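You operate a simulated robot arm through the tools that you are given. There is no shell and no other tool.

You run a simulated two-armed robot. Do the job below in one go: nothing can be reset, and whatever is moved stays where it is left.

## Task
Lock out the motor and brush the dust off the belt case's sill.
Fine: main switch off, yellow lock on, try the start button (it must refuse), then open the guard; red brush put back, guard shut, lock left on. Touch keys, switches and plugs with dry hands. Drop and damage nothing, leave nothing switched on. Set down upright: red brush. What is to be rubbed or washed off counts as gone when no trace of it is left.

The check looks at the end state, three seconds after you hand in, the way a careful person would. Anything else that was tipped, shoved, dropped, spilled or broken makes it a failure.

## Robot
Two 7-joint arms with fingered hands on one trunk that stands fixed in place. Base frame: the origin is at the foot of the trunk, x ahead of it, y to its left, z up. Lengths are in m, angles in rad, forces in N, time in s.
The left shoulder is at [0.07, 0.157, 1.289], the right one opposite. With the tool pointing down near the work surface each hand reaches from about 0.24 to 0.88 m from the base axis, measured 20 degrees to its own side. Payload 5 kg a hand.
Tool frame (each hand has its own): the origin (TCP) lies between the finger pads and is the grasp point; the fingertips stand 0.031 m ahead of it; z points along the fingers, y is the line along which they close. The gripper opens to 0.156 m; its body begins 0.088 m behind the TCP. The gripper is a hand of 4 fingers: y runs from the thumb to the fingers, the wrist lies at [0, 0, -0.249] in the tool frame.
Orientation is that of the tool frame in the base frame, as a unit quaternion [x, y, z, w]. With the fingers straight down and closing along the base's y, the tool's x points along the base's -x, its y along +y and its z along -z.

## Interface
- The arms move only by the tool arm_command. It takes "left_commands", "right_commands" or both (then of equal length, played together; a hand with none holds still); each is a list of rows, each a list of 6 numbers: the shift along the tool's x, y, z in units of 300 mm (1.0 is 300 mm), then the turn, a rotation vector about the tool's x, y, z in units of 180 degrees (1.0 is 180 degrees). In form: [[x, y, z, wx, wy, wz], ...]. A call has 1 to 20 rows; each row is the pose to reach, as a shift and turn from the pose commanded when the call began, along the tool's axes at that moment. A call with a number of a shift or a turn outside -1 to 1 is refused whole. Each row takes 0.2 s and may step no farther than 0.05 m and 0.15 rad from the row before; otherwise, the whole call is refused. Where a pose cannot be reached the arm comes as near as it can. A force on the tool above 40 N (or 10 N above the force at the start of the call, whichever is more), or a blocked arm, ends the call early, and 0.2 s more pass. In this call time passes only in rows, and 0.2 s behind the last. The reply holds the time, the measured pose of the TCP, the force on the tool along the base axes, the opening and the grip force, in the units named above and with some noise, with the torque about the TCP (base axes, N m) and any sound that the robot's microphone picked up.
- Cameras (640 x 400 px; columns grow to the right, rows downward): "scene" is now at [0.1122, 0.048, 1.5011]; the picture's right is [0.60, -0.80, 0.00], its down [-0.59, -0.45, -0.67] and it looks along [0.54, 0.40, -0.74] (base axes); focal length 338 px, centre (320, 200). "left" rides on the left gripper at [-0.072, 0.002, -0.111] in its tool frame; the picture's right is [-0.02, -1.00, 0.00], its down [0.84, -0.02, -0.54] and it looks along [0.54, -0.01, 0.84] (tool axes); focal length 234 px, centre (320, 200). "right" rides on the right gripper at [0.072, 0.002, -0.111] in its tool frame; the picture's right is [-0.02, 1.00, 0.00], its down [-0.84, -0.02, -0.54] and it looks along [-0.54, -0.01, 0.84] (tool axes); focal length 234 px, centre (320, 200). There is no depth. A picture from a camera that has moved, and an enlarged one, comes with that camera's place and axes in the base frame and with its lens.
- snapshot(camera): a new picture of that camera. The clock stands still meanwhile.
- slide_trunk(by): slides the trunk up (or, below 0, down) by that many m; the arms and the scene camera ride with it, the base frame stays. It gives what a move gives, with no picture.
- finger_targets(finger1, finger2, finger3, thumb_bend, hand): sets how far each is bent, from 0 (flat) to 1 (curled in); at 0.3 the hand is open as for a grip, at 0.7 the pads meet at the TCP. One left out holds its place. A second passes; each finger stops where it meets its share of the squeeze, and holds until it gets a number again. It is the only way to open and close the hand. It gives what a move gives, with no picture; readings hold the bend of each and the force on the fingers (four entries, about 0 where the hand has none), thumb and palm.
- turn_head(pan, tilt): turns the head with the scene camera to pan (to the left, within 1.501 rad either way) and tilt (down, from -0.506 to 1.204), counted from straight ahead of the robot. It gives what a move gives.
- close_up(camera, box): a new picture of the part [left, top, right, bottom] of that camera's present view, enlarged. The clock stands still meanwhile.
- close_job(): hands the job in; it is judged then, once.

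Nothing tells you positions but the pictures and the camera data. Unless the task says otherwise, let go and move clear before handing in.

The tools are called after "Request:" as a command line: name --argument value ..., lists and objects as JSON in quotes. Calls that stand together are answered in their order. arm_command: Moves the arms, as the interface text tells. Its arguments: {"type":"object","properties":{"left_commands":{"type":"array","items":{"type":"array","items":{"type":"number"}}},"right_commands":{"type":"array","items":{"type":"array","items":{"type":"number"}}}},"required":[]} The other tools are called the same way: slide_trunk (by) moves the trunk up or down; finger_targets (finger1, finger2, finger3, thumb_bend, hand) moves the fingers one by one; turn_head (pan, tilt) turns the head that bears the scene camera; snapshot (camera) takes a picture; close_up (camera, box) takes an enlarged picture of a part of a camera's view; close_job () hands the job in.

At the start:

```text
time: 0.0
left_tool_pos: [0.3447, 0.5273, 1.1932]
left_orientation: [0.0, 1.0, -0.001, 0.0]
left_ft_force: [0.8, 0.5, -0.4]
left_wrist_torque: [-0.01, 0.02, 0.02]
left_gripper_width: 0.1558
left_gripper_force: 0.1
left_shape: jaw
left_bend: [0.3, 0.3, 0.3, 0.3]
left_finger forces: [0.0, 0.0, 0.0, 0.0, 0.0, 0.0]
right_tool_pos: [0.5328, 0.0355, 1.2054]
right_orientation: [-0.001, 1.0, 0.0, 0.0]
right_ft_force: [-0.7, 0.5, 0.0]
right_wrist_torque: [-0.02, 0.02, -0.02]
right_gripper_width: 0.156
right_gripper_force: 0.1
right_shape: jaw
right_bend: [0.3, 0.3, 0.3, 0.3]
right_finger forces: [0.0, 0.1, 0.0, 0.0, 0.1, 0.0]
trunk travel left (down, up): [-0.675, 0.265]
head pan, tilt (commanded): [0.646, 0.834]
```

scene: 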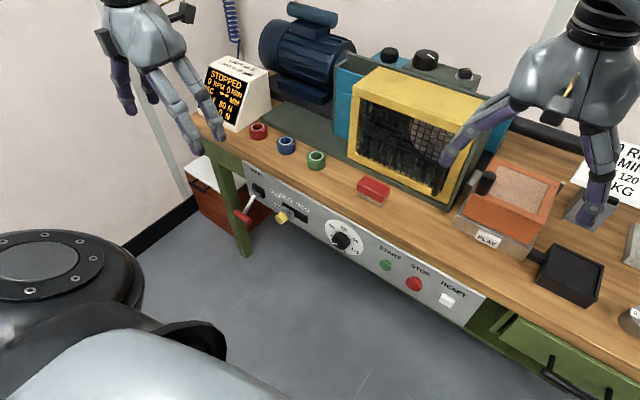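
right: 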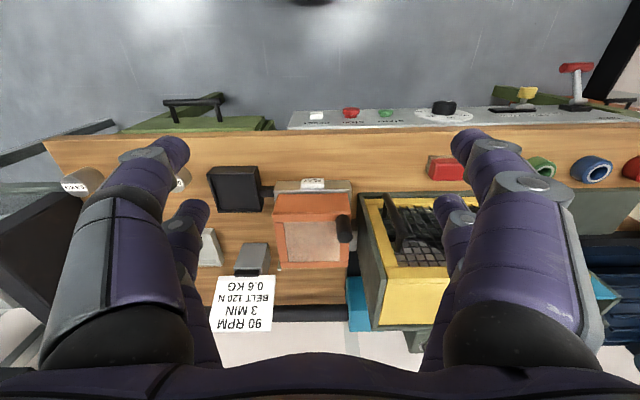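
left: 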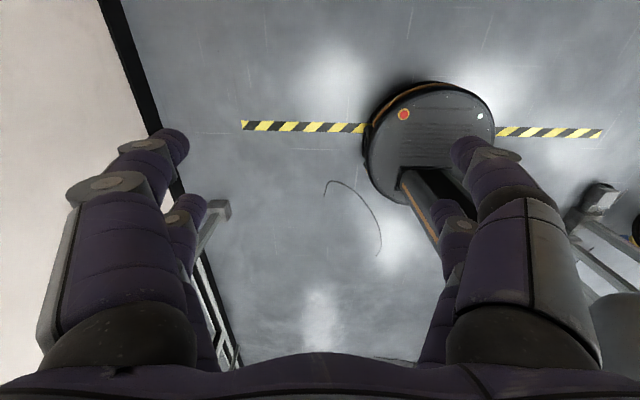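

I see a workbench with a motor, a belt case with a yellow mesh guard, a panel with a red lever, a yellow lock/slider, a dial and the start/stop/reset buttons. I'll look more closely before moving anything.

Request:
close_up --camera "scene" --box '[200, 150, 360, 250]'

Request:
close_up --camera "scene" --box '[320, 180, 480, 320]'

Request:
close_up --camera "scene" --box '[320, 40, 520, 200]'

Request:
close_up --camera "scene" --box '[440, 140, 640, 340]'

Request:
close_up --camera "scene" --box '[180, 20, 340, 160]'

```text
4.00 times, centred on (280, 200) of scene
camera zoom: at [0.1122, 0.048, 1.5011], right [0.6, -0.8, 0.0], down [-0.59, -0.45, -0.67], along [0.54, 0.4, -0.74], focal length 1353 px, centre (480, 200)
```

zoom: 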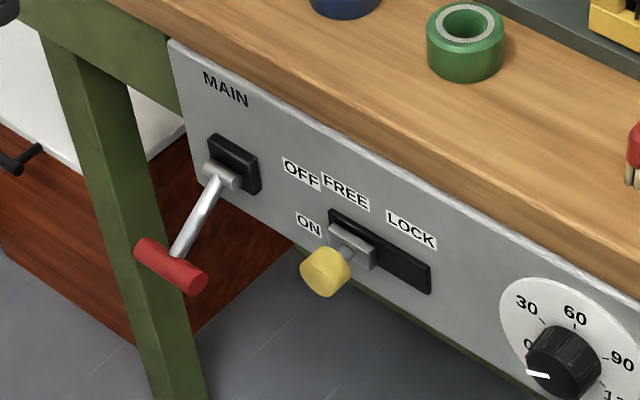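

```text
2.86 times, centred on (400, 250) of scene
camera zoom: at [0.1122, 0.048, 1.5011], right [0.6, -0.8, 0.0], down [-0.59, -0.45, -0.67], along [0.54, 0.4, -0.74], focal length 966 px, centre (91, 57)
```

zoom: 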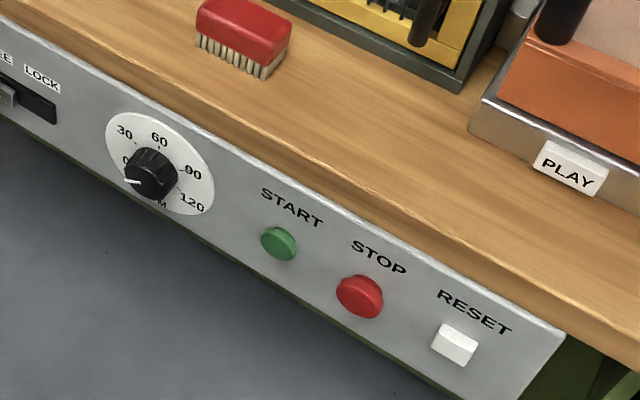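

```text
2.50 times, centred on (420, 120) of scene
camera zoom: at [0.1122, 0.048, 1.5011], right [0.6, -0.8, 0.0], down [-0.59, -0.45, -0.67], along [0.54, 0.4, -0.74], focal length 846 px, centre (70, 400)
```

zoom: 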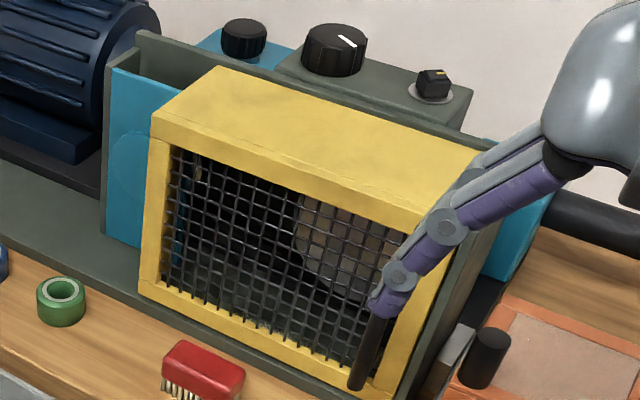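

```text
2.00 times, centred on (540, 240) of scene
camera zoom: at [0.1122, 0.048, 1.5011], right [0.6, -0.8, 0.0], down [-0.59, -0.45, -0.67], along [0.54, 0.4, -0.74], focal length 677 px, centre (-120, 120)
```

zoom: 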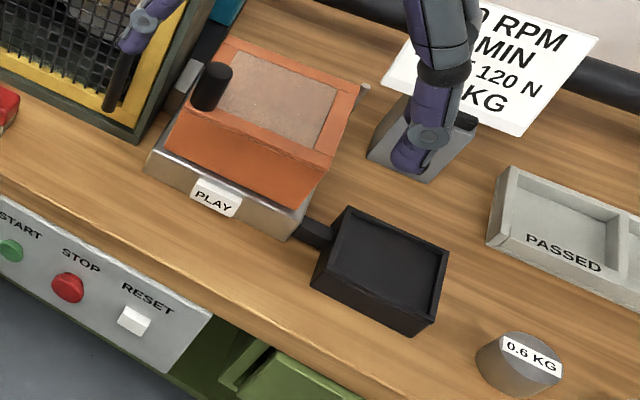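

```text
2.86 times, centred on (260, 90) of scene
camera zoom: at [0.1122, 0.048, 1.5011], right [0.6, -0.8, 0.0], down [-0.59, -0.45, -0.67], along [0.54, 0.4, -0.74], focal length 966 px, centre (491, 514)
```

zoom: 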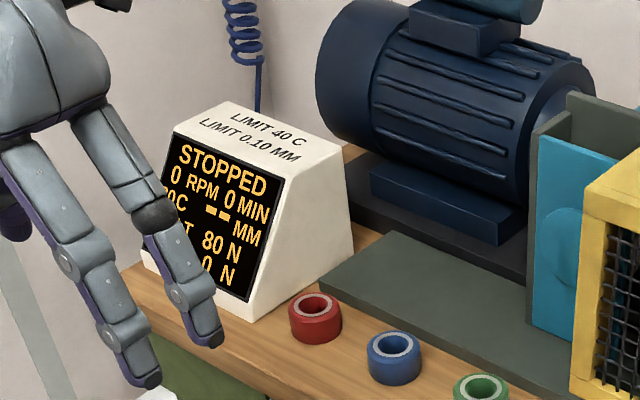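

The table edge runs along base y at about x=0.59, with the lever, lock slider and buttons on a panel below it. I take the brush to be near (0.67, 0.29, 0.88). I'll move the right hand aside so I can see the guard clearly.

Request:
arm_command --right_commands '[[0.075, -0.125, 0, 0, 0, 0], [0.15, -0.25, 0, 0, 0, 0], [0.225, -0.375, 0, 0, 0, 0], [0.3, -0.5, 0, 0, 0, 0], [0.375, -0.625, 0, 0, 0, 0], [0.45, -0.75, 0, 0, 0, 0], [0.525, -0.875, 0, 0, 0, 0], [0.6, -1.0, 0, 0, 0, 0]]'

Request:
snapshot --camera "scene"

```text
time: 1.8
left_tool_pos: [0.3459, 0.528, 1.1913]
left_orientation: [0.0, 1.0, 0.0, -0.001]
left_ft_force: [0.1, 0.0, -0.6]
left_wrist_torque: [0.0, 0.0, -0.01]
left_gripper_width: 0.1561
left_gripper_force: 0.0
left_shape: jaw
left_bend: [0.3, 0.3, 0.3, 0.3]
left_finger forces: [0.0, 0.1, 0.1, 0.1, 0.0, 0.0]
right_tool_pos: [0.3958, -0.1992, 1.204]
right_orientation: [0.0, 1.0, -0.001, 0.0]
right_ft_force: [-0.5, 0.0, -0.6]
right_wrist_torque: [-0.01, 0.01, -0.01]
right_gripper_width: 0.156
right_gripper_force: 0.0
right_shape: jaw
right_bend: [0.3, 0.3, 0.3, 0.3]
right_finger forces: [0.0, 0.1, 0.1, 0.0, 0.0, 0.1]
right hand out of reach, approached as far as the arm can: row 7, 8
trunk travel left (down, up): [-0.675, 0.265]
head pan, tilt (commanded): [0.646, 0.834]
```

```text
taken
camera scene: at [0.1137, 0.0486, 1.5009], right [0.6, -0.8, 0.0], down [-0.59, -0.45, -0.67], along [0.54, 0.4, -0.74], focal length 338 px, centre (320, 200)
```

scene: 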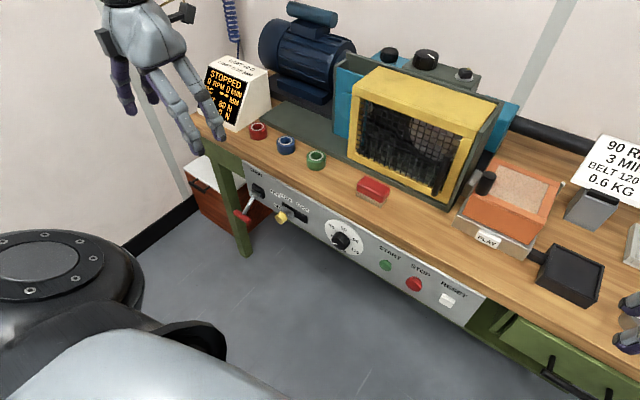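

The guard is now unobstructed. I'll take enlarged views of the guard, the lever and the lock.

Request:
close_up --camera "scene" --box '[330, 50, 530, 220]'

Request:
close_up --camera "scene" --box '[340, 90, 420, 170]'

Request:
close_up --camera "scene" --box '[410, 110, 530, 220]'

```text
2.35 times, centred on (430, 135) of scene
camera zoom: at [0.1137, 0.0486, 1.5009], right [0.6, -0.8, 0.0], down [-0.59, -0.45, -0.67], along [0.54, 0.4, -0.74], focal length 796 px, centre (61, 353)
```

zoom: 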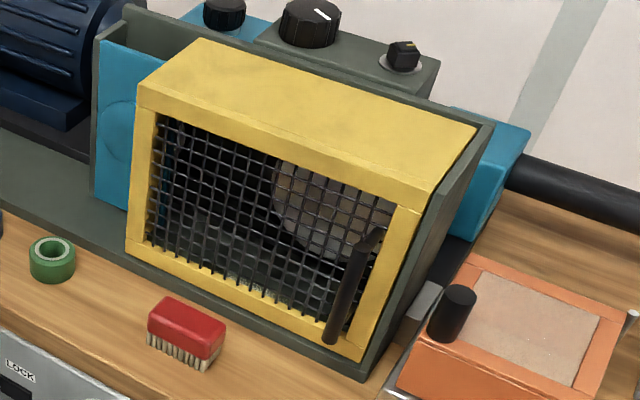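

```text
5.00 times, centred on (380, 130) of scene
camera zoom: at [0.1137, 0.0486, 1.5009], right [0.6, -0.8, 0.0], down [-0.59, -0.45, -0.67], along [0.54, 0.4, -0.74], focal length 1691 px, centre (20, 550)
```

zoom: 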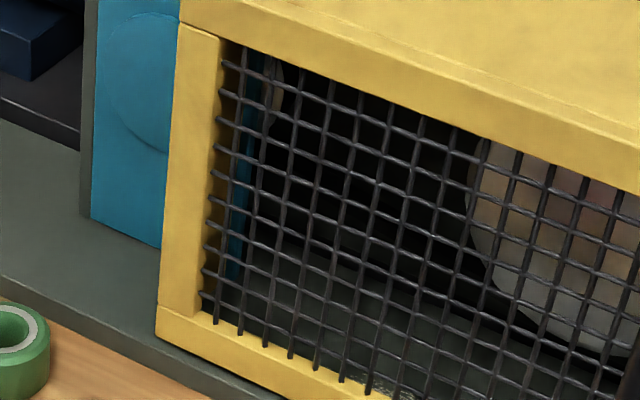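

```text
3.64 times, centred on (470, 165) of scene
camera zoom: at [0.1137, 0.0486, 1.5009], right [0.6, -0.8, 0.0], down [-0.59, -0.45, -0.67], along [0.54, 0.4, -0.74], focal length 1230 px, centre (-226, 327)
```

zoom: 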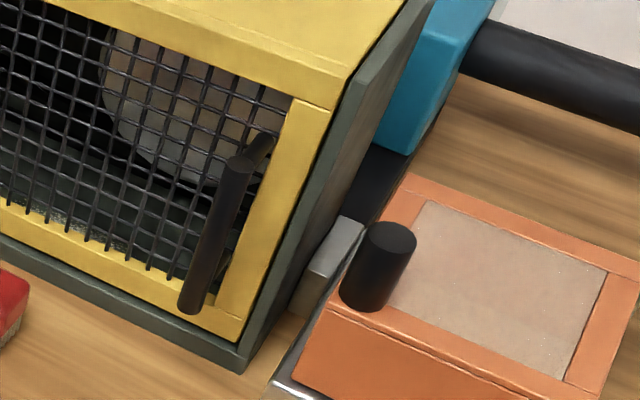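

The guard frame carries a vertical black handle on its right, so the hinge is probably on the left. I'll lower the trunk to see the case and panel more from the front.

Request:
slide_trunk --by -0.25

Request:
turn_head --pan 0.4 --tilt 0.5

Request:
snapshot --camera "scene"

Request:
snapshot --camera "left"

Request:
snapshot --camera "right"

```text
time: 4.4
left_tool_pos: [0.3433, 0.5265, 0.942]
left_orientation: [0.0, 1.0, 0.0, -0.001]
left_ft_force: [-0.6, -0.7, -0.3]
left_wrist_torque: [0.02, -0.02, 0.01]
left_gripper_width: 0.1559
left_gripper_force: 0.1
left_shape: jaw
left_bend: [0.3, 0.3, 0.3, 0.3]
left_finger forces: [0.1, 0.1, 0.1, 0.0, 0.0, 0.0]
right_tool_pos: [0.3938, -0.1986, 0.9535]
right_orientation: [0.0, 1.0, -0.001, -0.001]
right_ft_force: [-0.5, 0.7, -0.7]
right_wrist_torque: [-0.04, -0.03, 0.02]
right_gripper_width: 0.1559
right_gripper_force: 0.1
right_shape: jaw
right_bend: [0.3, 0.3, 0.3, 0.3]
right_finger forces: [0.1, 0.0, 0.0, 0.0, 0.0, 0.0]
trunk travel left (down, up): [-0.425, 0.515]
head pan, tilt (commanded): [0.646, 0.834]
```

```text
time: 5.2
left_tool_pos: [0.3448, 0.5266, 0.9422]
left_orientation: [0.0, 1.0, 0.0, 0.0]
left_ft_force: [1.0, 0.4, 0.4]
left_wrist_torque: [0.0, 0.02, -0.02]
left_gripper_width: 0.1558
left_gripper_force: 0.0
left_shape: jaw
left_bend: [0.3, 0.3, 0.3, 0.3]
left_finger forces: [0.1, 0.0, 0.0, 0.0, 0.0, 0.0]
right_tool_pos: [0.3943, -0.1975, 0.9548]
right_orientation: [0.0, 1.0, 0.0, -0.002]
right_ft_force: [0.3, 0.2, -0.5]
right_wrist_torque: [0.0, 0.03, 0.05]
right_gripper_width: 0.1558
right_gripper_force: 0.0
right_shape: jaw
right_bend: [0.3, 0.3, 0.3, 0.3]
right_finger forces: [0.0, 0.0, 0.0, 0.1, 0.1, 0.0]
trunk travel left (down, up): [-0.425, 0.515]
head pan, tilt (commanded): [0.4, 0.499]
```

```text
taken
camera scene: at [0.1329, 0.0357, 1.2797], right [0.39, -0.92, 0.0], down [-0.44, -0.19, -0.88], along [0.81, 0.34, -0.48], focal length 338 px, centre (320, 200)
```

scene: 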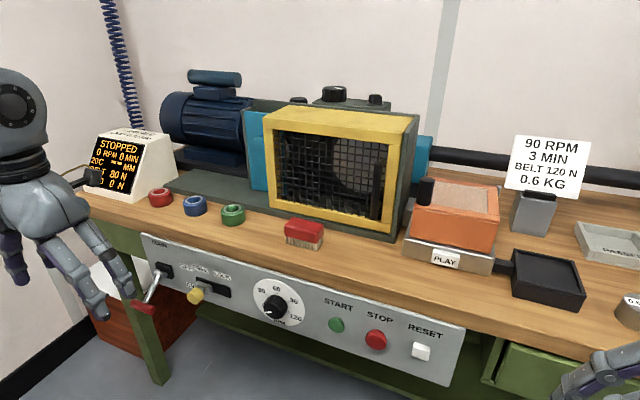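

```text
taken
camera left: at [0.4164, 0.528, 1.0535], right [0.02, -1.0, 0.0], down [-0.84, -0.02, 0.54], along [-0.54, -0.01, -0.84], focal length 234 px, centre (320, 200)
```

left: 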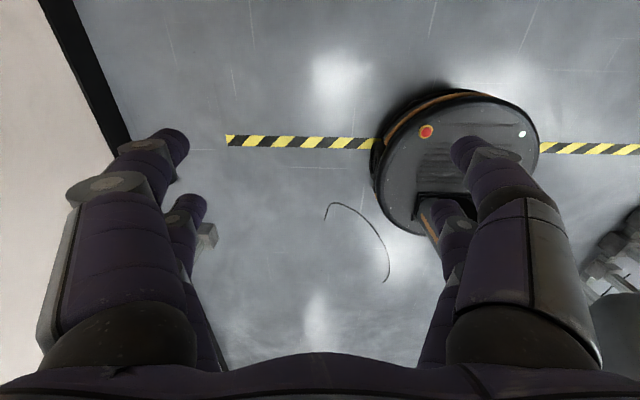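

```text
taken
camera right: at [0.3207, -0.197, 1.0663], right [0.02, 1.0, 0.0], down [0.84, -0.02, 0.54], along [0.54, -0.01, -0.84], focal length 234 px, centre (320, 200)
```

right: 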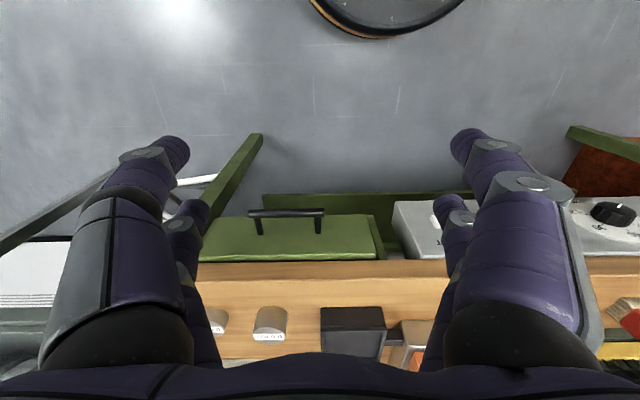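

The layout is now clear from the front. I'll enlarge the panel, the guard with its hinges, the brush and the display.

Request:
close_up --camera "scene" --box '[120, 220, 320, 330]'

Request:
close_up --camera "scene" --box '[240, 95, 440, 255]'

Request:
close_up --camera "scene" --box '[300, 180, 480, 380]'

Request:
close_up --camera "scene" --box '[80, 100, 260, 240]'

Request:
close_up --camera "scene" --box '[340, 140, 440, 250]'

Request:
close_up --camera "scene" --box '[250, 100, 350, 220]'

```text
3.20 times, centred on (220, 275) of scene
camera zoom: at [0.1329, 0.0357, 1.2797], right [0.39, -0.92, 0.0], down [-0.44, -0.19, -0.88], along [0.81, 0.34, -0.48], focal length 1082 px, centre (640, -40)
```

zoom: 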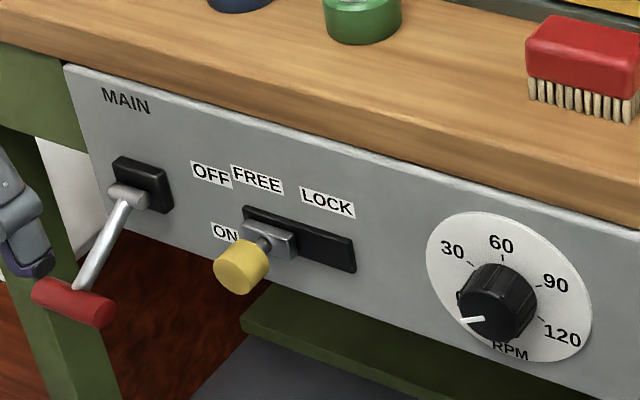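

```text
2.50 times, centred on (340, 175) of scene
camera zoom: at [0.1329, 0.0357, 1.2797], right [0.39, -0.92, 0.0], down [-0.44, -0.19, -0.88], along [0.81, 0.34, -0.48], focal length 846 px, centre (270, 262)
```

zoom: 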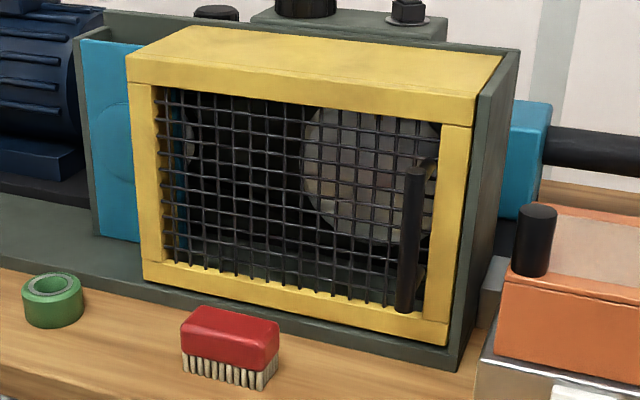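

```text
2.00 times, centred on (390, 280) of scene
camera zoom: at [0.1329, 0.0357, 1.2797], right [0.39, -0.92, 0.0], down [-0.44, -0.19, -0.88], along [0.81, 0.34, -0.48], focal length 677 px, centre (180, 40)
```

zoom: 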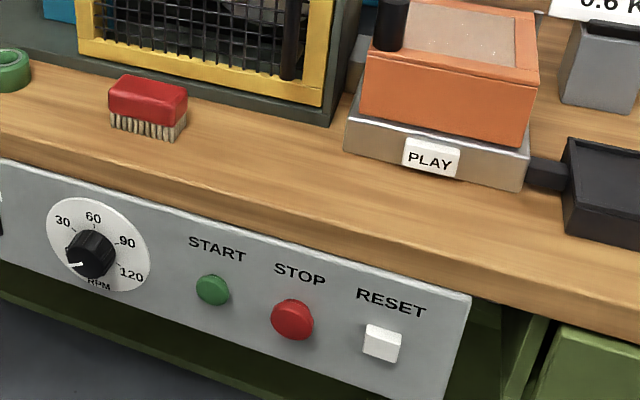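

```text
2.86 times, centred on (170, 170) of scene
camera zoom: at [0.1329, 0.0357, 1.2797], right [0.39, -0.92, 0.0], down [-0.44, -0.19, -0.88], along [0.81, 0.34, -0.48], focal length 966 px, centre (749, 286)
```

zoom: 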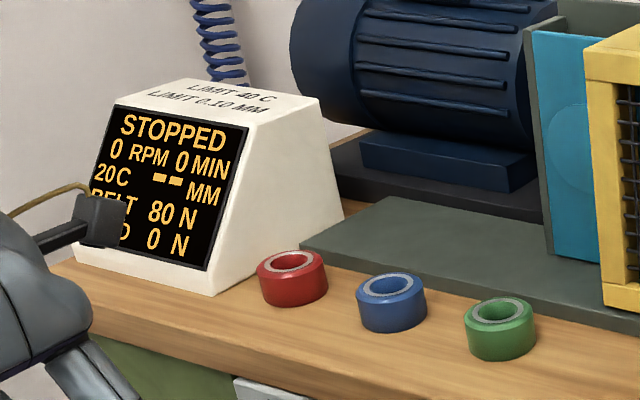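

```text
3.64 times, centred on (390, 195) of scene
camera zoom: at [0.1329, 0.0357, 1.2797], right [0.39, -0.92, 0.0], down [-0.44, -0.19, -0.88], along [0.81, 0.34, -0.48], focal length 1230 px, centre (66, 218)
```

zoom: 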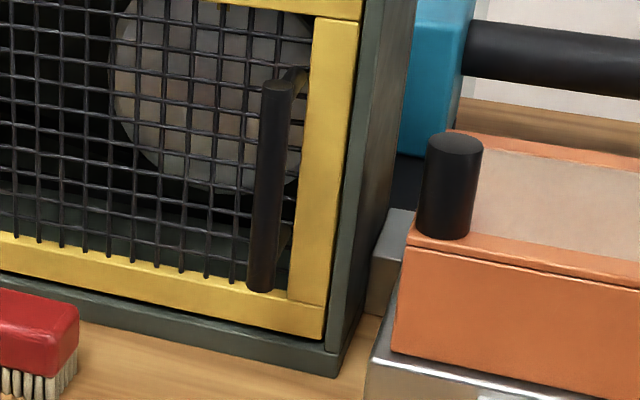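

```text
3.33 times, centred on (300, 160) of scene
camera zoom: at [0.1329, 0.0357, 1.2797], right [0.39, -0.92, 0.0], down [-0.44, -0.19, -0.88], along [0.81, 0.34, -0.48], focal length 1128 px, centre (387, 333)
```

zoom: 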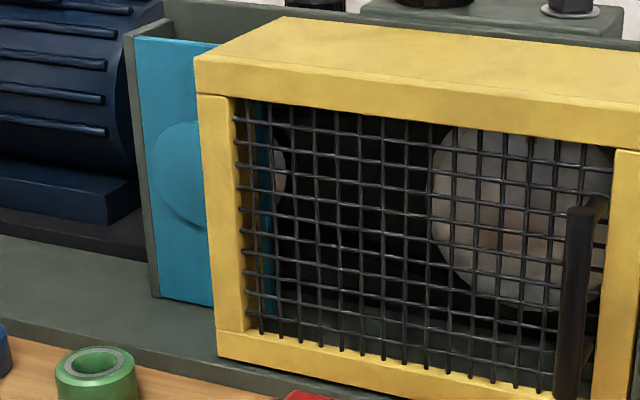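

I take the lever handle to be near (0.51, 0.66, 0.66), the yellow knob near (0.555, 0.527, 0.712), START near (0.593, 0.195, 0.725) and the table top at z≈0.83. Next I'll swing the left hand to point forward (+x) and check its shape.

Request:
arm_command --left_commands '[[-0.01, 0.02, 0.03, 0, -0.042, 0], [-0.02, 0.04, 0.06, 0, -0.084, 0], [-0.03, 0.06, 0.09, 0, -0.126, 0], [-0.04, 0.08, 0.12, 0, -0.168, 0], [-0.05, 0.1, 0.15, 0, -0.21, 0], [-0.06, 0.12, 0.18, 0, -0.252, 0], [-0.07, 0.14, 0.21, 0, -0.294, 0], [-0.08, 0.16, 0.24, 0, -0.336, 0], [-0.09, 0.18, 0.27, 0, -0.378, 0], [-0.1, 0.2, 0.3, 0, -0.42, 0], [-0.11, 0.22, 0.32, 0, -0.46, 0], [-0.12, 0.24, 0.33, 0, -0.5, 0]]'

Request:
turn_head --pan 0.75 --tilt 0.6

Request:
snapshot --camera "scene"

Request:
snapshot --camera "left"

```text
time: 7.8
left_tool_pos: [0.494, 0.6437, 0.897]
left_orientation: [-0.001, 0.716, -0.004, 0.698]
left_ft_force: [-0.3, 0.9, 0.0]
left_wrist_torque: [-0.02, -0.02, 0.0]
left_gripper_width: 0.1558
left_gripper_force: 0.0
left_shape: jaw
left_bend: [0.3, 0.3, 0.3, 0.3]
left_finger forces: [0.0, 0.0, 0.0, 0.1, 0.0, 0.0]
left hand out of reach, approached as far as the arm can: row 6, 7, 8, 9, 10, 11, 12
right_tool_pos: [0.3949, -0.1976, 0.953]
right_orientation: [-0.001, 1.0, 0.0, 0.0]
right_ft_force: [0.1, 0.4, 0.4]
right_wrist_torque: [-0.04, 0.03, 0.0]
right_gripper_width: 0.1562
right_gripper_force: 0.1
right_shape: jaw
right_bend: [0.3, 0.3, 0.3, 0.3]
right_finger forces: [0.0, 0.0, 0.0, 0.0, 0.0, 0.0]
trunk travel left (down, up): [-0.425, 0.515]
head pan, tilt (commanded): [0.4, 0.499]
```

```text
time: 8.6
left_tool_pos: [0.4931, 0.642, 0.898]
left_orientation: [-0.002, 0.716, -0.003, 0.698]
left_ft_force: [-0.1, 0.1, -0.2]
left_wrist_torque: [0.02, 0.0, -0.01]
left_gripper_width: 0.1562
left_gripper_force: 0.1
left_shape: jaw
left_bend: [0.3, 0.3, 0.3, 0.3]
left_finger forces: [0.0, 0.0, 0.0, 0.1, 0.0, 0.0]
right_tool_pos: [0.3951, -0.1986, 0.9549]
right_orientation: [0.0, 1.0, 0.001, 0.0]
right_ft_force: [0.0, 0.5, -0.5]
right_wrist_torque: [0.03, 0.01, 0.0]
right_gripper_width: 0.1555
right_gripper_force: 0.0
right_shape: jaw
right_bend: [0.3, 0.3, 0.3, 0.3]
right_finger forces: [0.0, 0.0, 0.0, 0.1, 0.0, 0.0]
trunk travel left (down, up): [-0.425, 0.515]
head pan, tilt (commanded): [0.75, 0.6]
```

```text
taken
camera scene: at [0.114, 0.0607, 1.2707], right [0.68, -0.73, 0.0], down [-0.41, -0.39, -0.83], along [0.6, 0.56, -0.56], focal length 338 px, centre (320, 200)
```

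scene: 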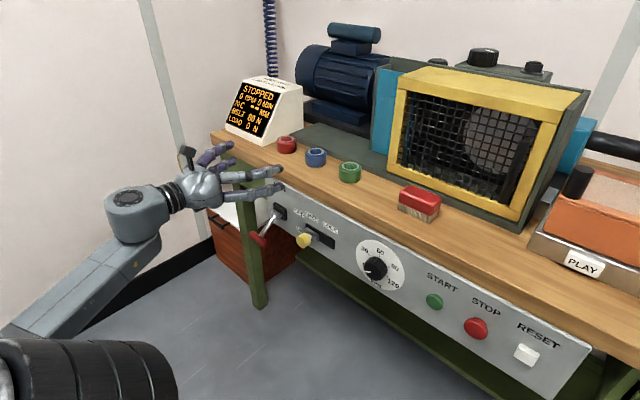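

```text
taken
camera left: at [0.3841, 0.6436, 0.9733], right [0.0, -1.0, 0.03], down [-0.57, -0.02, -0.82], along [0.82, -0.02, -0.57], focal length 234 px, centre (320, 200)
```

left: 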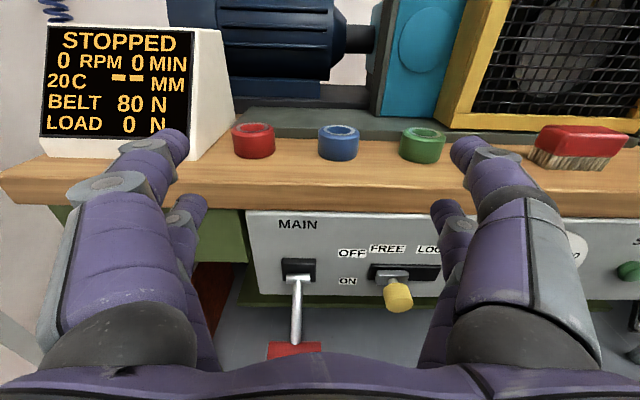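

The left hand is now forward at (0.494, 0.643, 0.898), just above the table level and in front of the edge. I'll look at the hand's finger layout up close.

Request:
close_up --camera "scene" --box '[170, 130, 350, 260]'

Request:
close_up --camera "left" --box '[220, 200, 460, 400]'

```text
3.08 times, centred on (260, 195) of scene
camera zoom: at [0.114, 0.0607, 1.2707], right [0.68, -0.73, 0.0], down [-0.41, -0.39, -0.83], along [0.6, 0.56, -0.56], focal length 1041 px, centre (505, 215)
```

zoom: 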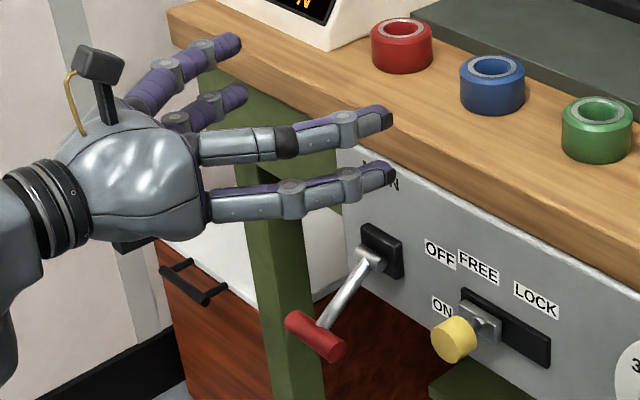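

```text
2.00 times, centred on (340, 300) of left
camera zoom: at [0.3841, 0.6436, 0.9733], right [0.0, -1.0, 0.03], down [-0.57, -0.02, -0.82], along [0.82, -0.02, -0.57], focal length 468 px, centre (280, 0)
```

zoom: 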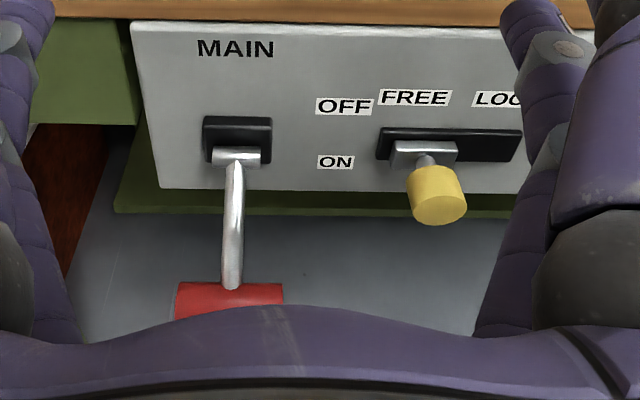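

The hand has two upper and two lower fingers that close along y. I'll close them into a beak to use as a push tool.

Request:
finger_targets --hand "left" --finger1 0.7 --finger2 0.7 --finger3 0.7 --thumb_bend 0.7

Request:
close_up --camera "scene" --box '[170, 130, 350, 260]'

Request:
snapshot --camera "left"

```text
time: 9.6
left_tool_pos: [0.4941, 0.6433, 0.8988]
left_orientation: [0.0, 0.716, -0.004, 0.699]
left_ft_force: [0.4, -0.5, 0.9]
left_wrist_torque: [0.03, -0.03, 0.02]
left_gripper_width: 0.0046
left_gripper_force: 0.0
left_shape: fingers
left_bend: [0.7, 0.7, 0.7, 0.7]
left_finger forces: [0.0, 0.1, 0.0, 0.0, 0.0, 0.1]
right_tool_pos: [0.3948, -0.1982, 0.9543]
right_orientation: [0.0, 1.0, 0.0, 0.0]
right_ft_force: [-0.1, -0.5, 1.0]
right_wrist_torque: [0.01, 0.0, 0.04]
right_gripper_width: 0.1556
right_gripper_force: 0.1
right_shape: jaw
right_bend: [0.3, 0.3, 0.3, 0.3]
right_finger forces: [0.0, 0.1, 0.0, 0.0, 0.0, 0.1]
trunk travel left (down, up): [-0.425, 0.515]
head pan, tilt (commanded): [0.75, 0.6]
```

```text
3.08 times, centred on (260, 195) of scene
camera zoom: at [0.1137, 0.0605, 1.2707], right [0.68, -0.73, 0.0], down [-0.41, -0.39, -0.83], along [0.6, 0.56, -0.57], focal length 1041 px, centre (505, 215)
```

zoom: 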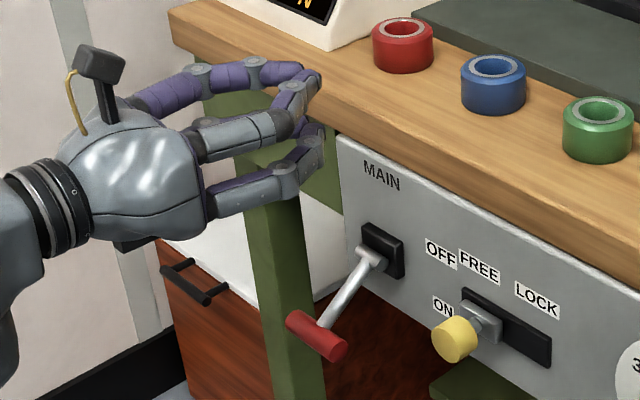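

```text
taken
camera left: at [0.384, 0.6437, 0.9736], right [0.0, -1.0, 0.03], down [-0.56, -0.02, -0.82], along [0.83, -0.02, -0.56], focal length 234 px, centre (320, 200)
```

left: 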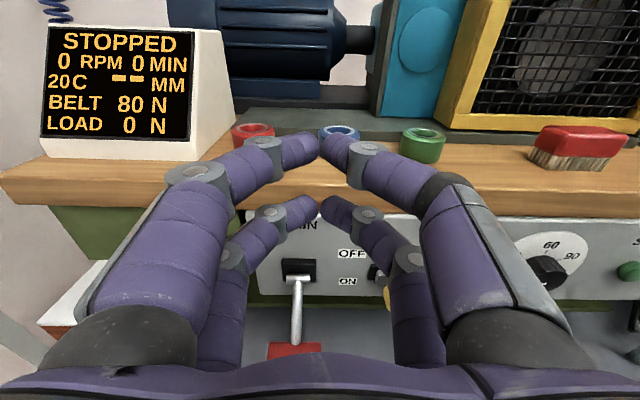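

The fingertips meet in a narrow beak with upper and lower pairs. I'll test the reach by pulling back a little and then going down in front of the lever.

Request:
arm_command --left_commands '[[0, 0, -0.1, 0, 0, 0], [0, 0, -0.2, 0, 0, 0]]'

```text
time: 10.2
left_tool_pos: [0.4766, 0.6592, 0.9234]
left_orientation: [0.0, 0.71, -0.001, 0.704]
left_ft_force: [1.2, 0.0, -0.5]
left_wrist_torque: [-0.03, -0.01, 0.02]
left_gripper_width: 0.005
left_gripper_force: 0.0
left_shape: fingers
left_bend: [0.7, 0.7, 0.7, 0.7]
left_finger forces: [0.0, 0.0, 0.0, 0.0, 0.1, 0.1]
left hand out of reach, approached as far as the arm can: row 1, 2
right_tool_pos: [0.3943, -0.1981, 0.9544]
right_orientation: [0.0, 1.0, 0.0, -0.001]
right_ft_force: [0.4, 0.9, 0.7]
right_wrist_torque: [-0.03, -0.01, 0.02]
right_gripper_width: 0.1559
right_gripper_force: 0.0
right_shape: jaw
right_bend: [0.3, 0.3, 0.3, 0.3]
right_finger forces: [0.1, 0.1, 0.0, 0.0, 0.0, 0.0]
trunk travel left (down, up): [-0.425, 0.515]
head pan, tilt (commanded): [0.75, 0.6]
```

The arm is limited close to the body here. I'll check which pose the commands count from with a small forward step.

Request:
arm_command --left_commands '[[0, 0, 0.1, 0, 0, 0]]'

```text
time: 10.6
left_tool_pos: [0.507, 0.6591, 0.9214]
left_orientation: [-0.001, 0.707, 0.001, 0.707]
left_ft_force: [-0.6, 1.1, 0.5]
left_wrist_torque: [0.01, -0.05, -0.01]
left_gripper_width: 0.0048
left_gripper_force: 0.1
left_shape: fingers
left_bend: [0.7, 0.7, 0.7, 0.7]
left_finger forces: [0.0, 0.1, 0.1, 0.1, 0.0, 0.0]
right_tool_pos: [0.3948, -0.198, 0.9543]
right_orientation: [0.0, 1.0, 0.0, -0.001]
right_ft_force: [0.6, 0.4, 0.3]
right_wrist_torque: [0.02, 0.01, -0.01]
right_gripper_width: 0.1558
right_gripper_force: 0.1
right_shape: jaw
right_bend: [0.3, 0.3, 0.3, 0.3]
right_finger forces: [0.0, 0.0, 0.0, 0.0, 0.1, 0.1]
trunk travel left (down, up): [-0.425, 0.515]
head pan, tilt (commanded): [0.75, 0.6]
```

The commands count from the reached pose. I'll descend to z≈0.80 (still above the lever bar) and then pull back in x.

Request:
arm_command --left_commands '[[0.13, 0, -0.03, 0, 0, 0], [0.26, 0, -0.06, 0, 0, 0], [0.39, 0, -0.09, 0, 0, 0], [0.4, 0, -0.2, 0, 0, 0]]'

```text
time: 11.6
left_tool_pos: [0.5179, 0.6726, 0.8734]
left_orientation: [0.0, 0.709, -0.001, 0.705]
left_ft_force: [-0.5, -0.5, -0.6]
left_wrist_torque: [0.01, 0.0, 0.03]
left_gripper_width: 0.0048
left_gripper_force: 0.3
left_shape: fingers
left_bend: [0.7, 0.7, 0.7, 0.7]
left_finger forces: [0.0, 0.0, 0.0, 0.0, 0.1, 0.0]
left hand out of reach, approached as far as the arm can: row 1, 2, 3, 4
right_tool_pos: [0.3933, -0.1981, 0.9547]
right_orientation: [0.0, 1.0, 0.0, -0.001]
right_ft_force: [0.5, 0.2, 0.1]
right_wrist_torque: [-0.01, -0.03, -0.03]
right_gripper_width: 0.1558
right_gripper_force: 0.1
right_shape: jaw
right_bend: [0.3, 0.3, 0.3, 0.3]
right_finger forces: [0.0, 0.0, 0.1, 0.0, 0.0, 0.0]
trunk travel left (down, up): [-0.425, 0.515]
head pan, tilt (commanded): [0.75, 0.6]
```

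The wrist limit holds the hand up, so I'll lower the trunk instead. First I'll step left in y so the hand passes beside the lever bar and not onto it.

Request:
arm_command --left_commands '[[-0.05, 0.1, 0, 0, 0, 0], [-0.05, 0.2, 0, 0, 0, 0], [-0.05, 0.3, 0, 0, 0, 0]]'

Request:
snapshot --camera "scene"

```text
time: 12.4
left_tool_pos: [0.5177, 0.7624, 0.8899]
left_orientation: [0.0, 0.707, 0.0, 0.707]
left_ft_force: [0.9, 0.8, -0.2]
left_wrist_torque: [-0.04, -0.02, -0.02]
left_gripper_width: 0.0047
left_gripper_force: 0.1
left_shape: fingers
left_bend: [0.7, 0.7, 0.7, 0.7]
left_finger forces: [0.0, 0.1, 0.0, 0.0, 0.0, 0.1]
right_tool_pos: [0.3952, -0.1985, 0.9532]
right_orientation: [0.001, 1.0, 0.0, -0.001]
right_ft_force: [0.0, -0.1, -0.2]
right_wrist_torque: [-0.04, 0.0, -0.02]
right_gripper_width: 0.1561
right_gripper_force: 0.1
right_shape: jaw
right_bend: [0.3, 0.3, 0.3, 0.3]
right_finger forces: [0.0, 0.0, 0.0, 0.1, 0.1, 0.0]
trunk travel left (down, up): [-0.425, 0.515]
head pan, tilt (commanded): [0.75, 0.6]
```

```text
taken
camera scene: at [0.114, 0.0611, 1.2707], right [0.68, -0.73, 0.0], down [-0.41, -0.39, -0.82], along [0.6, 0.56, -0.57], focal length 338 px, centre (320, 200)
```

scene: 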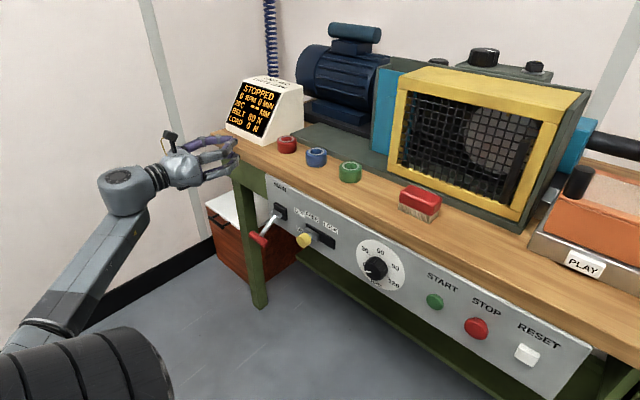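

The hand is left of the lever at y≈0.76. I'll lower the trunk in stages and check clearance as I go.

Request:
slide_trunk --by -0.15

Request:
snapshot --camera "scene"

Request:
snapshot --camera "left"

Request:
snapshot --camera "right"

```text
time: 14.2
left_tool_pos: [0.5182, 0.7634, 0.7401]
left_orientation: [0.0, 0.707, -0.001, 0.707]
left_ft_force: [0.0, -0.3, -0.1]
left_wrist_torque: [-0.01, -0.01, -0.01]
left_gripper_width: 0.0048
left_gripper_force: 0.0
left_shape: fingers
left_bend: [0.7, 0.7, 0.7, 0.7]
left_finger forces: [0.0, 0.0, 0.0, 0.1, 0.0, 0.0]
right_tool_pos: [0.395, -0.1982, 0.8046]
right_orientation: [0.0, 1.0, 0.0, 0.0]
right_ft_force: [0.9, 1.1, 0.5]
right_wrist_torque: [-0.02, -0.05, 0.03]
right_gripper_width: 0.1556
right_gripper_force: 0.0
right_shape: jaw
right_bend: [0.3, 0.3, 0.3, 0.3]
right_finger forces: [0.1, 0.0, 0.1, 0.0, 0.1, 0.0]
trunk travel left (down, up): [-0.275, 0.665]
head pan, tilt (commanded): [0.75, 0.6]
```

```text
taken
camera scene: at [0.1136, 0.0605, 1.1208], right [0.68, -0.73, 0.0], down [-0.41, -0.39, -0.83], along [0.6, 0.56, -0.56], focal length 338 px, centre (320, 200)
```

scene: 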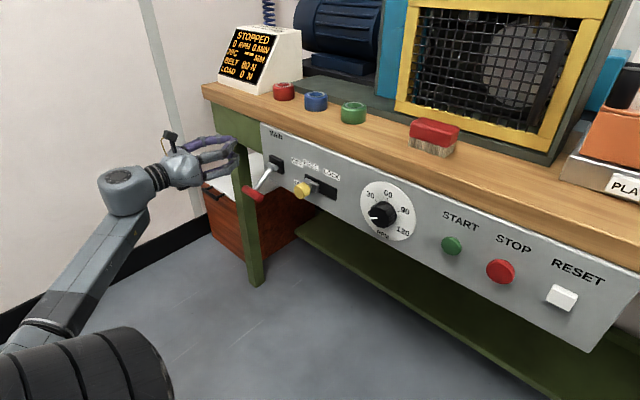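

```text
taken
camera left: at [0.4062, 0.7633, 0.8122], right [0.0, -1.0, 0.02], down [-0.54, -0.02, -0.84], along [0.84, -0.01, -0.54], focal length 234 px, centre (320, 200)
```

left: 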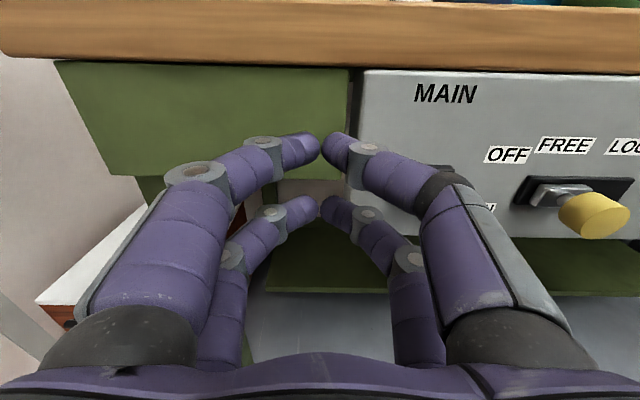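

```text
taken
camera right: at [0.3206, -0.197, 0.9165], right [0.02, 1.0, 0.0], down [0.84, -0.02, 0.54], along [0.54, -0.01, -0.84], focal length 234 px, centre (320, 200)
```

right: 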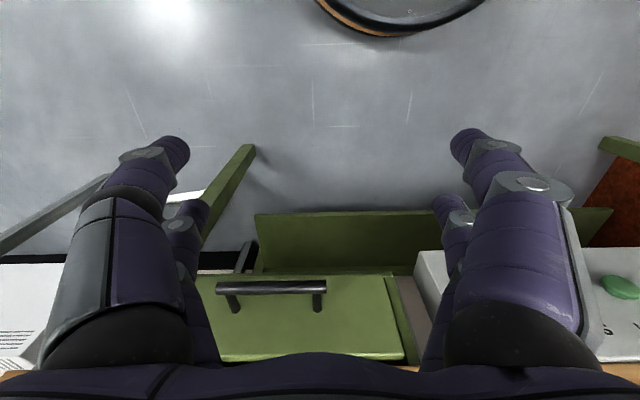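

Clear so far: the lever bar sits to the right of the hand and the right hand is well off the drawer. I'll lower the trunk further so the beak goes below the bar.

Request:
slide_trunk --by -0.14

Request:
turn_head --pan 0.85 --tilt 0.4

Request:
snapshot --camera "scene"

Request:
snapshot --camera "left"

```text
time: 15.8
left_tool_pos: [0.5171, 0.762, 0.6]
left_orientation: [0.001, 0.707, -0.001, 0.707]
left_ft_force: [0.4, -0.2, -0.3]
left_wrist_torque: [-0.01, 0.01, -0.01]
left_gripper_width: 0.0044
left_gripper_force: 0.1
left_shape: fingers
left_bend: [0.7, 0.7, 0.7, 0.7]
left_finger forces: [0.1, 0.0, 0.0, 0.0, 0.1, 0.0]
right_tool_pos: [0.3942, -0.1985, 0.6648]
right_orientation: [-0.001, 1.0, 0.001, 0.0]
right_ft_force: [-0.8, 0.5, 0.5]
right_wrist_torque: [-0.01, 0.0, 0.0]
right_gripper_width: 0.1559
right_gripper_force: 0.1
right_shape: jaw
right_bend: [0.3, 0.3, 0.3, 0.3]
right_finger forces: [0.0, 0.0, 0.1, 0.0, 0.0, 0.0]
trunk travel left (down, up): [-0.135, 0.805]
head pan, tilt (commanded): [0.75, 0.6]
```

```text
time: 16.6
left_tool_pos: [0.5171, 0.7622, 0.5995]
left_orientation: [0.0, 0.707, 0.0, 0.707]
left_ft_force: [0.3, -0.3, 0.4]
left_wrist_torque: [0.01, -0.01, -0.01]
left_gripper_width: 0.0048
left_gripper_force: 0.1
left_shape: fingers
left_bend: [0.7, 0.7, 0.7, 0.7]
left_finger forces: [0.0, 0.0, 0.0, 0.0, 0.0, 0.1]
right_tool_pos: [0.3934, -0.1995, 0.6653]
right_orientation: [0.0, 1.0, 0.0, 0.0]
right_ft_force: [-0.2, -0.2, -0.4]
right_wrist_torque: [0.01, -0.01, -0.04]
right_gripper_width: 0.1558
right_gripper_force: 0.0
right_shape: jaw
right_bend: [0.3, 0.3, 0.3, 0.3]
right_finger forces: [0.0, 0.0, 0.0, 0.0, 0.1, 0.0]
trunk travel left (down, up): [-0.135, 0.805]
head pan, tilt (commanded): [0.85, 0.4]
```

```text
taken
camera scene: at [0.1102, 0.0698, 0.9989], right [0.75, -0.66, 0.0], down [-0.26, -0.29, -0.92], along [0.61, 0.69, -0.39], focal length 338 px, centre (320, 200)
```

scene: 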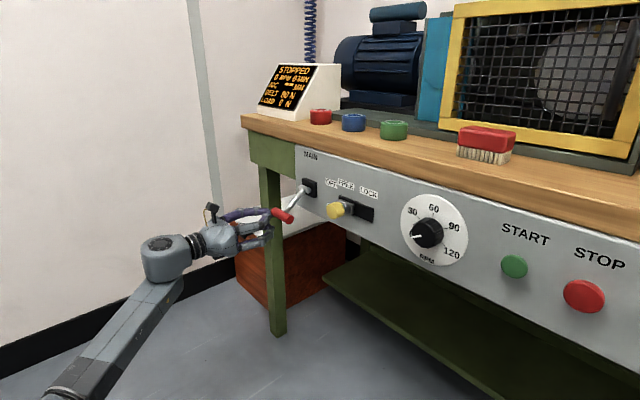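

```text
taken
camera left: at [0.4063, 0.7633, 0.672], right [0.0, -1.0, 0.02], down [-0.54, -0.02, -0.84], along [0.84, -0.01, -0.54], focal length 234 px, centre (320, 200)
```

left: 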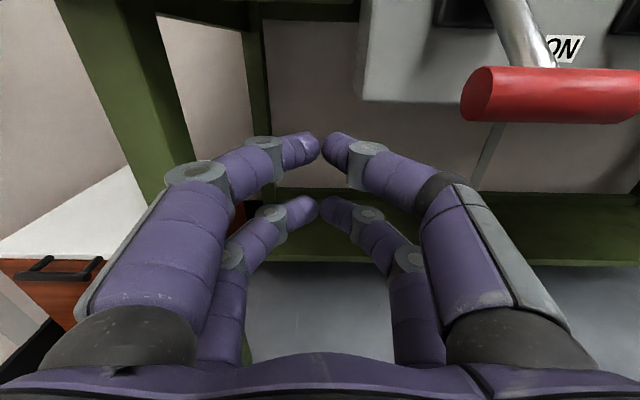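

The beak is now below and to the left of the red bar. I'll zoom in to confirm heights before sliding under it.

Request:
close_up --camera "scene" --box '[180, 150, 380, 290]'

```text
2.86 times, centred on (280, 220) of scene
camera zoom: at [0.1102, 0.0698, 0.9989], right [0.75, -0.66, 0.0], down [-0.26, -0.29, -0.92], along [0.61, 0.69, -0.39], focal length 966 px, centre (434, 143)
```

zoom: 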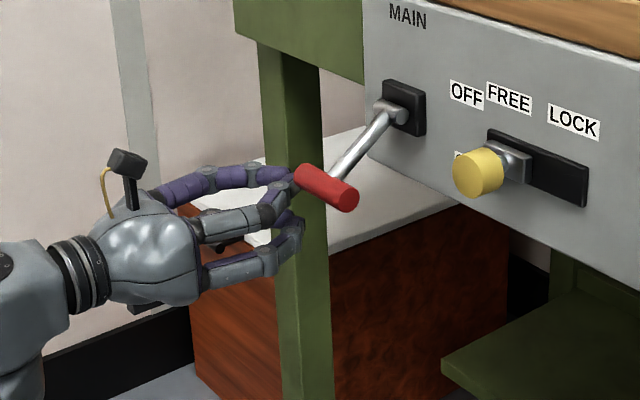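

The bar's underside is at about z=0.645 and the finger tops at about 0.633. I'll drop slightly, move right to y≈0.66 under the bar, then check.

Request:
arm_command --left_commands '[[0.03, -0.03, -0.06, 0, 0, 0], [0.03, -0.13, -0.06, 0, 0, 0], [0.03, -0.23, -0.06, 0, 0, 0], [0.03, -0.34, -0.06, 0, 0, 0]]'

Request:
close_up --camera "scene" --box '[180, 150, 380, 290]'

Request:
snapshot --camera "left"

```text
time: 17.6
left_tool_pos: [0.5078, 0.6627, 0.5967]
left_orientation: [0.001, 0.709, -0.002, 0.706]
left_ft_force: [0.1, 0.5, -0.4]
left_wrist_torque: [-0.01, -0.01, -0.04]
left_gripper_width: 0.0043
left_gripper_force: 0.0
left_shape: fingers
left_bend: [0.7, 0.7, 0.7, 0.7]
left_finger forces: [0.1, 0.0, 0.0, 0.0, 0.0, 0.1]
left hand out of reach, approached as far as the arm can: row 4
right_tool_pos: [0.3937, -0.1992, 0.6646]
right_orientation: [0.0, 1.0, 0.0, -0.001]
right_ft_force: [-0.6, -0.3, -1.3]
right_wrist_torque: [-0.02, 0.01, -0.02]
right_gripper_width: 0.1561
right_gripper_force: 0.1
right_shape: jaw
right_bend: [0.3, 0.3, 0.3, 0.3]
right_finger forces: [0.0, 0.1, 0.0, 0.0, 0.0, 0.0]
trunk travel left (down, up): [-0.135, 0.805]
head pan, tilt (commanded): [0.85, 0.4]
```

```text
2.86 times, centred on (280, 220) of scene
camera zoom: at [0.1102, 0.0697, 0.9989], right [0.75, -0.66, 0.0], down [-0.26, -0.29, -0.92], along [0.61, 0.69, -0.39], focal length 966 px, centre (434, 143)
```

zoom: 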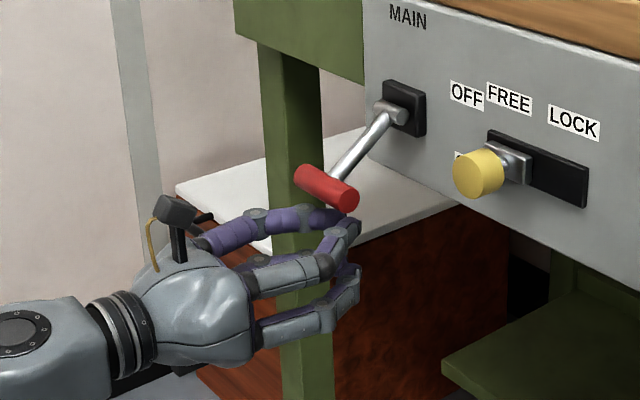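

```text
taken
camera left: at [0.3959, 0.6636, 0.6709], right [0.0, -1.0, 0.03], down [-0.55, -0.02, -0.84], along [0.84, -0.01, -0.55], focal length 234 px, centre (320, 200)
```

left: 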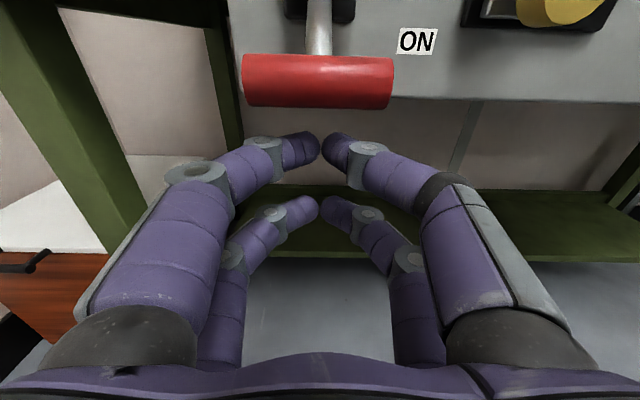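

The beak is centred under the bar at y≈0.663. I'll lift in small steps, watching the force.

Request:
arm_command --left_commands '[[-0.05, 0, -0.01, 0, 0, 0], [-0.1, 0, -0.02, 0, 0, 0], [-0.15, 0, -0.03, 0, 0, 0], [-0.2, 0, -0.03, 0, 0, 0], [-0.25, 0, -0.03, 0, 0, 0]]'

Request:
close_up --camera "scene" --box '[180, 130, 380, 270]'

Request:
snapshot --camera "left"

```text
time: 18.8
left_tool_pos: [0.4974, 0.6627, 0.6741]
left_orientation: [-0.001, 0.707, 0.0, 0.707]
left_ft_force: [0.4, 0.9, -0.6]
left_wrist_torque: [0.01, -0.03, -0.01]
left_gripper_width: 0.004
left_gripper_force: 0.4
left_shape: fingers
left_bend: [0.7, 0.7, 0.7, 0.7]
left_finger forces: [0.4, 0.0, 0.0, 0.1, 0.2, 0.0]
right_tool_pos: [0.3943, -0.1993, 0.6643]
right_orientation: [0.0, 1.0, 0.0, 0.0]
right_ft_force: [-0.6, 0.5, 0.7]
right_wrist_torque: [0.0, 0.0, 0.01]
right_gripper_width: 0.1562
right_gripper_force: 0.1
right_shape: jaw
right_bend: [0.3, 0.3, 0.3, 0.3]
right_finger forces: [0.0, 0.1, 0.0, 0.1, 0.0, 0.0]
trunk travel left (down, up): [-0.135, 0.805]
head pan, tilt (commanded): [0.85, 0.4]
```

```text
2.86 times, centred on (280, 200) of scene
camera zoom: at [0.1103, 0.0698, 0.9989], right [0.75, -0.66, 0.0], down [-0.26, -0.29, -0.92], along [0.61, 0.69, -0.39], focal length 966 px, centre (434, 200)
```

zoom: 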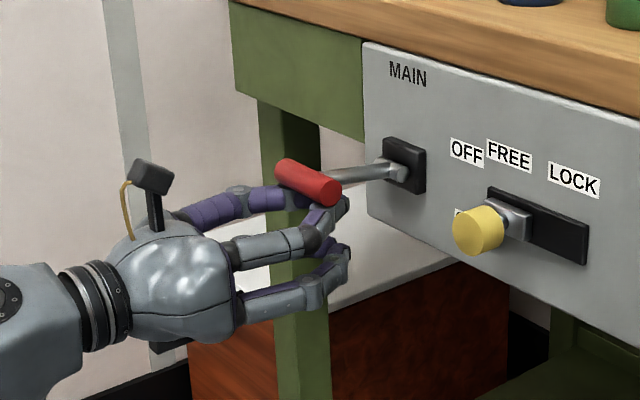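

```text
taken
camera left: at [0.3864, 0.6633, 0.7454], right [0.0, -1.0, 0.02], down [-0.54, -0.02, -0.84], along [0.84, -0.01, -0.54], focal length 234 px, centre (320, 200)
```

left: 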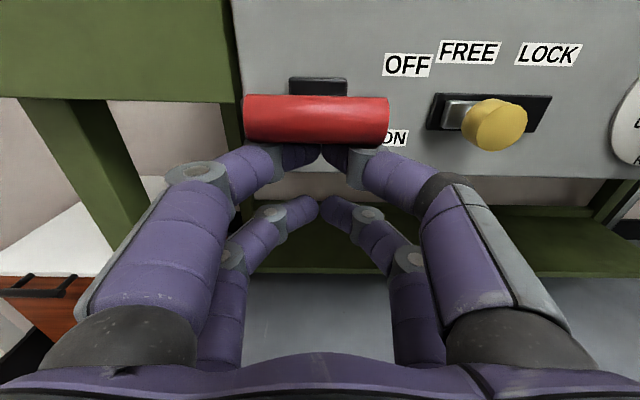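

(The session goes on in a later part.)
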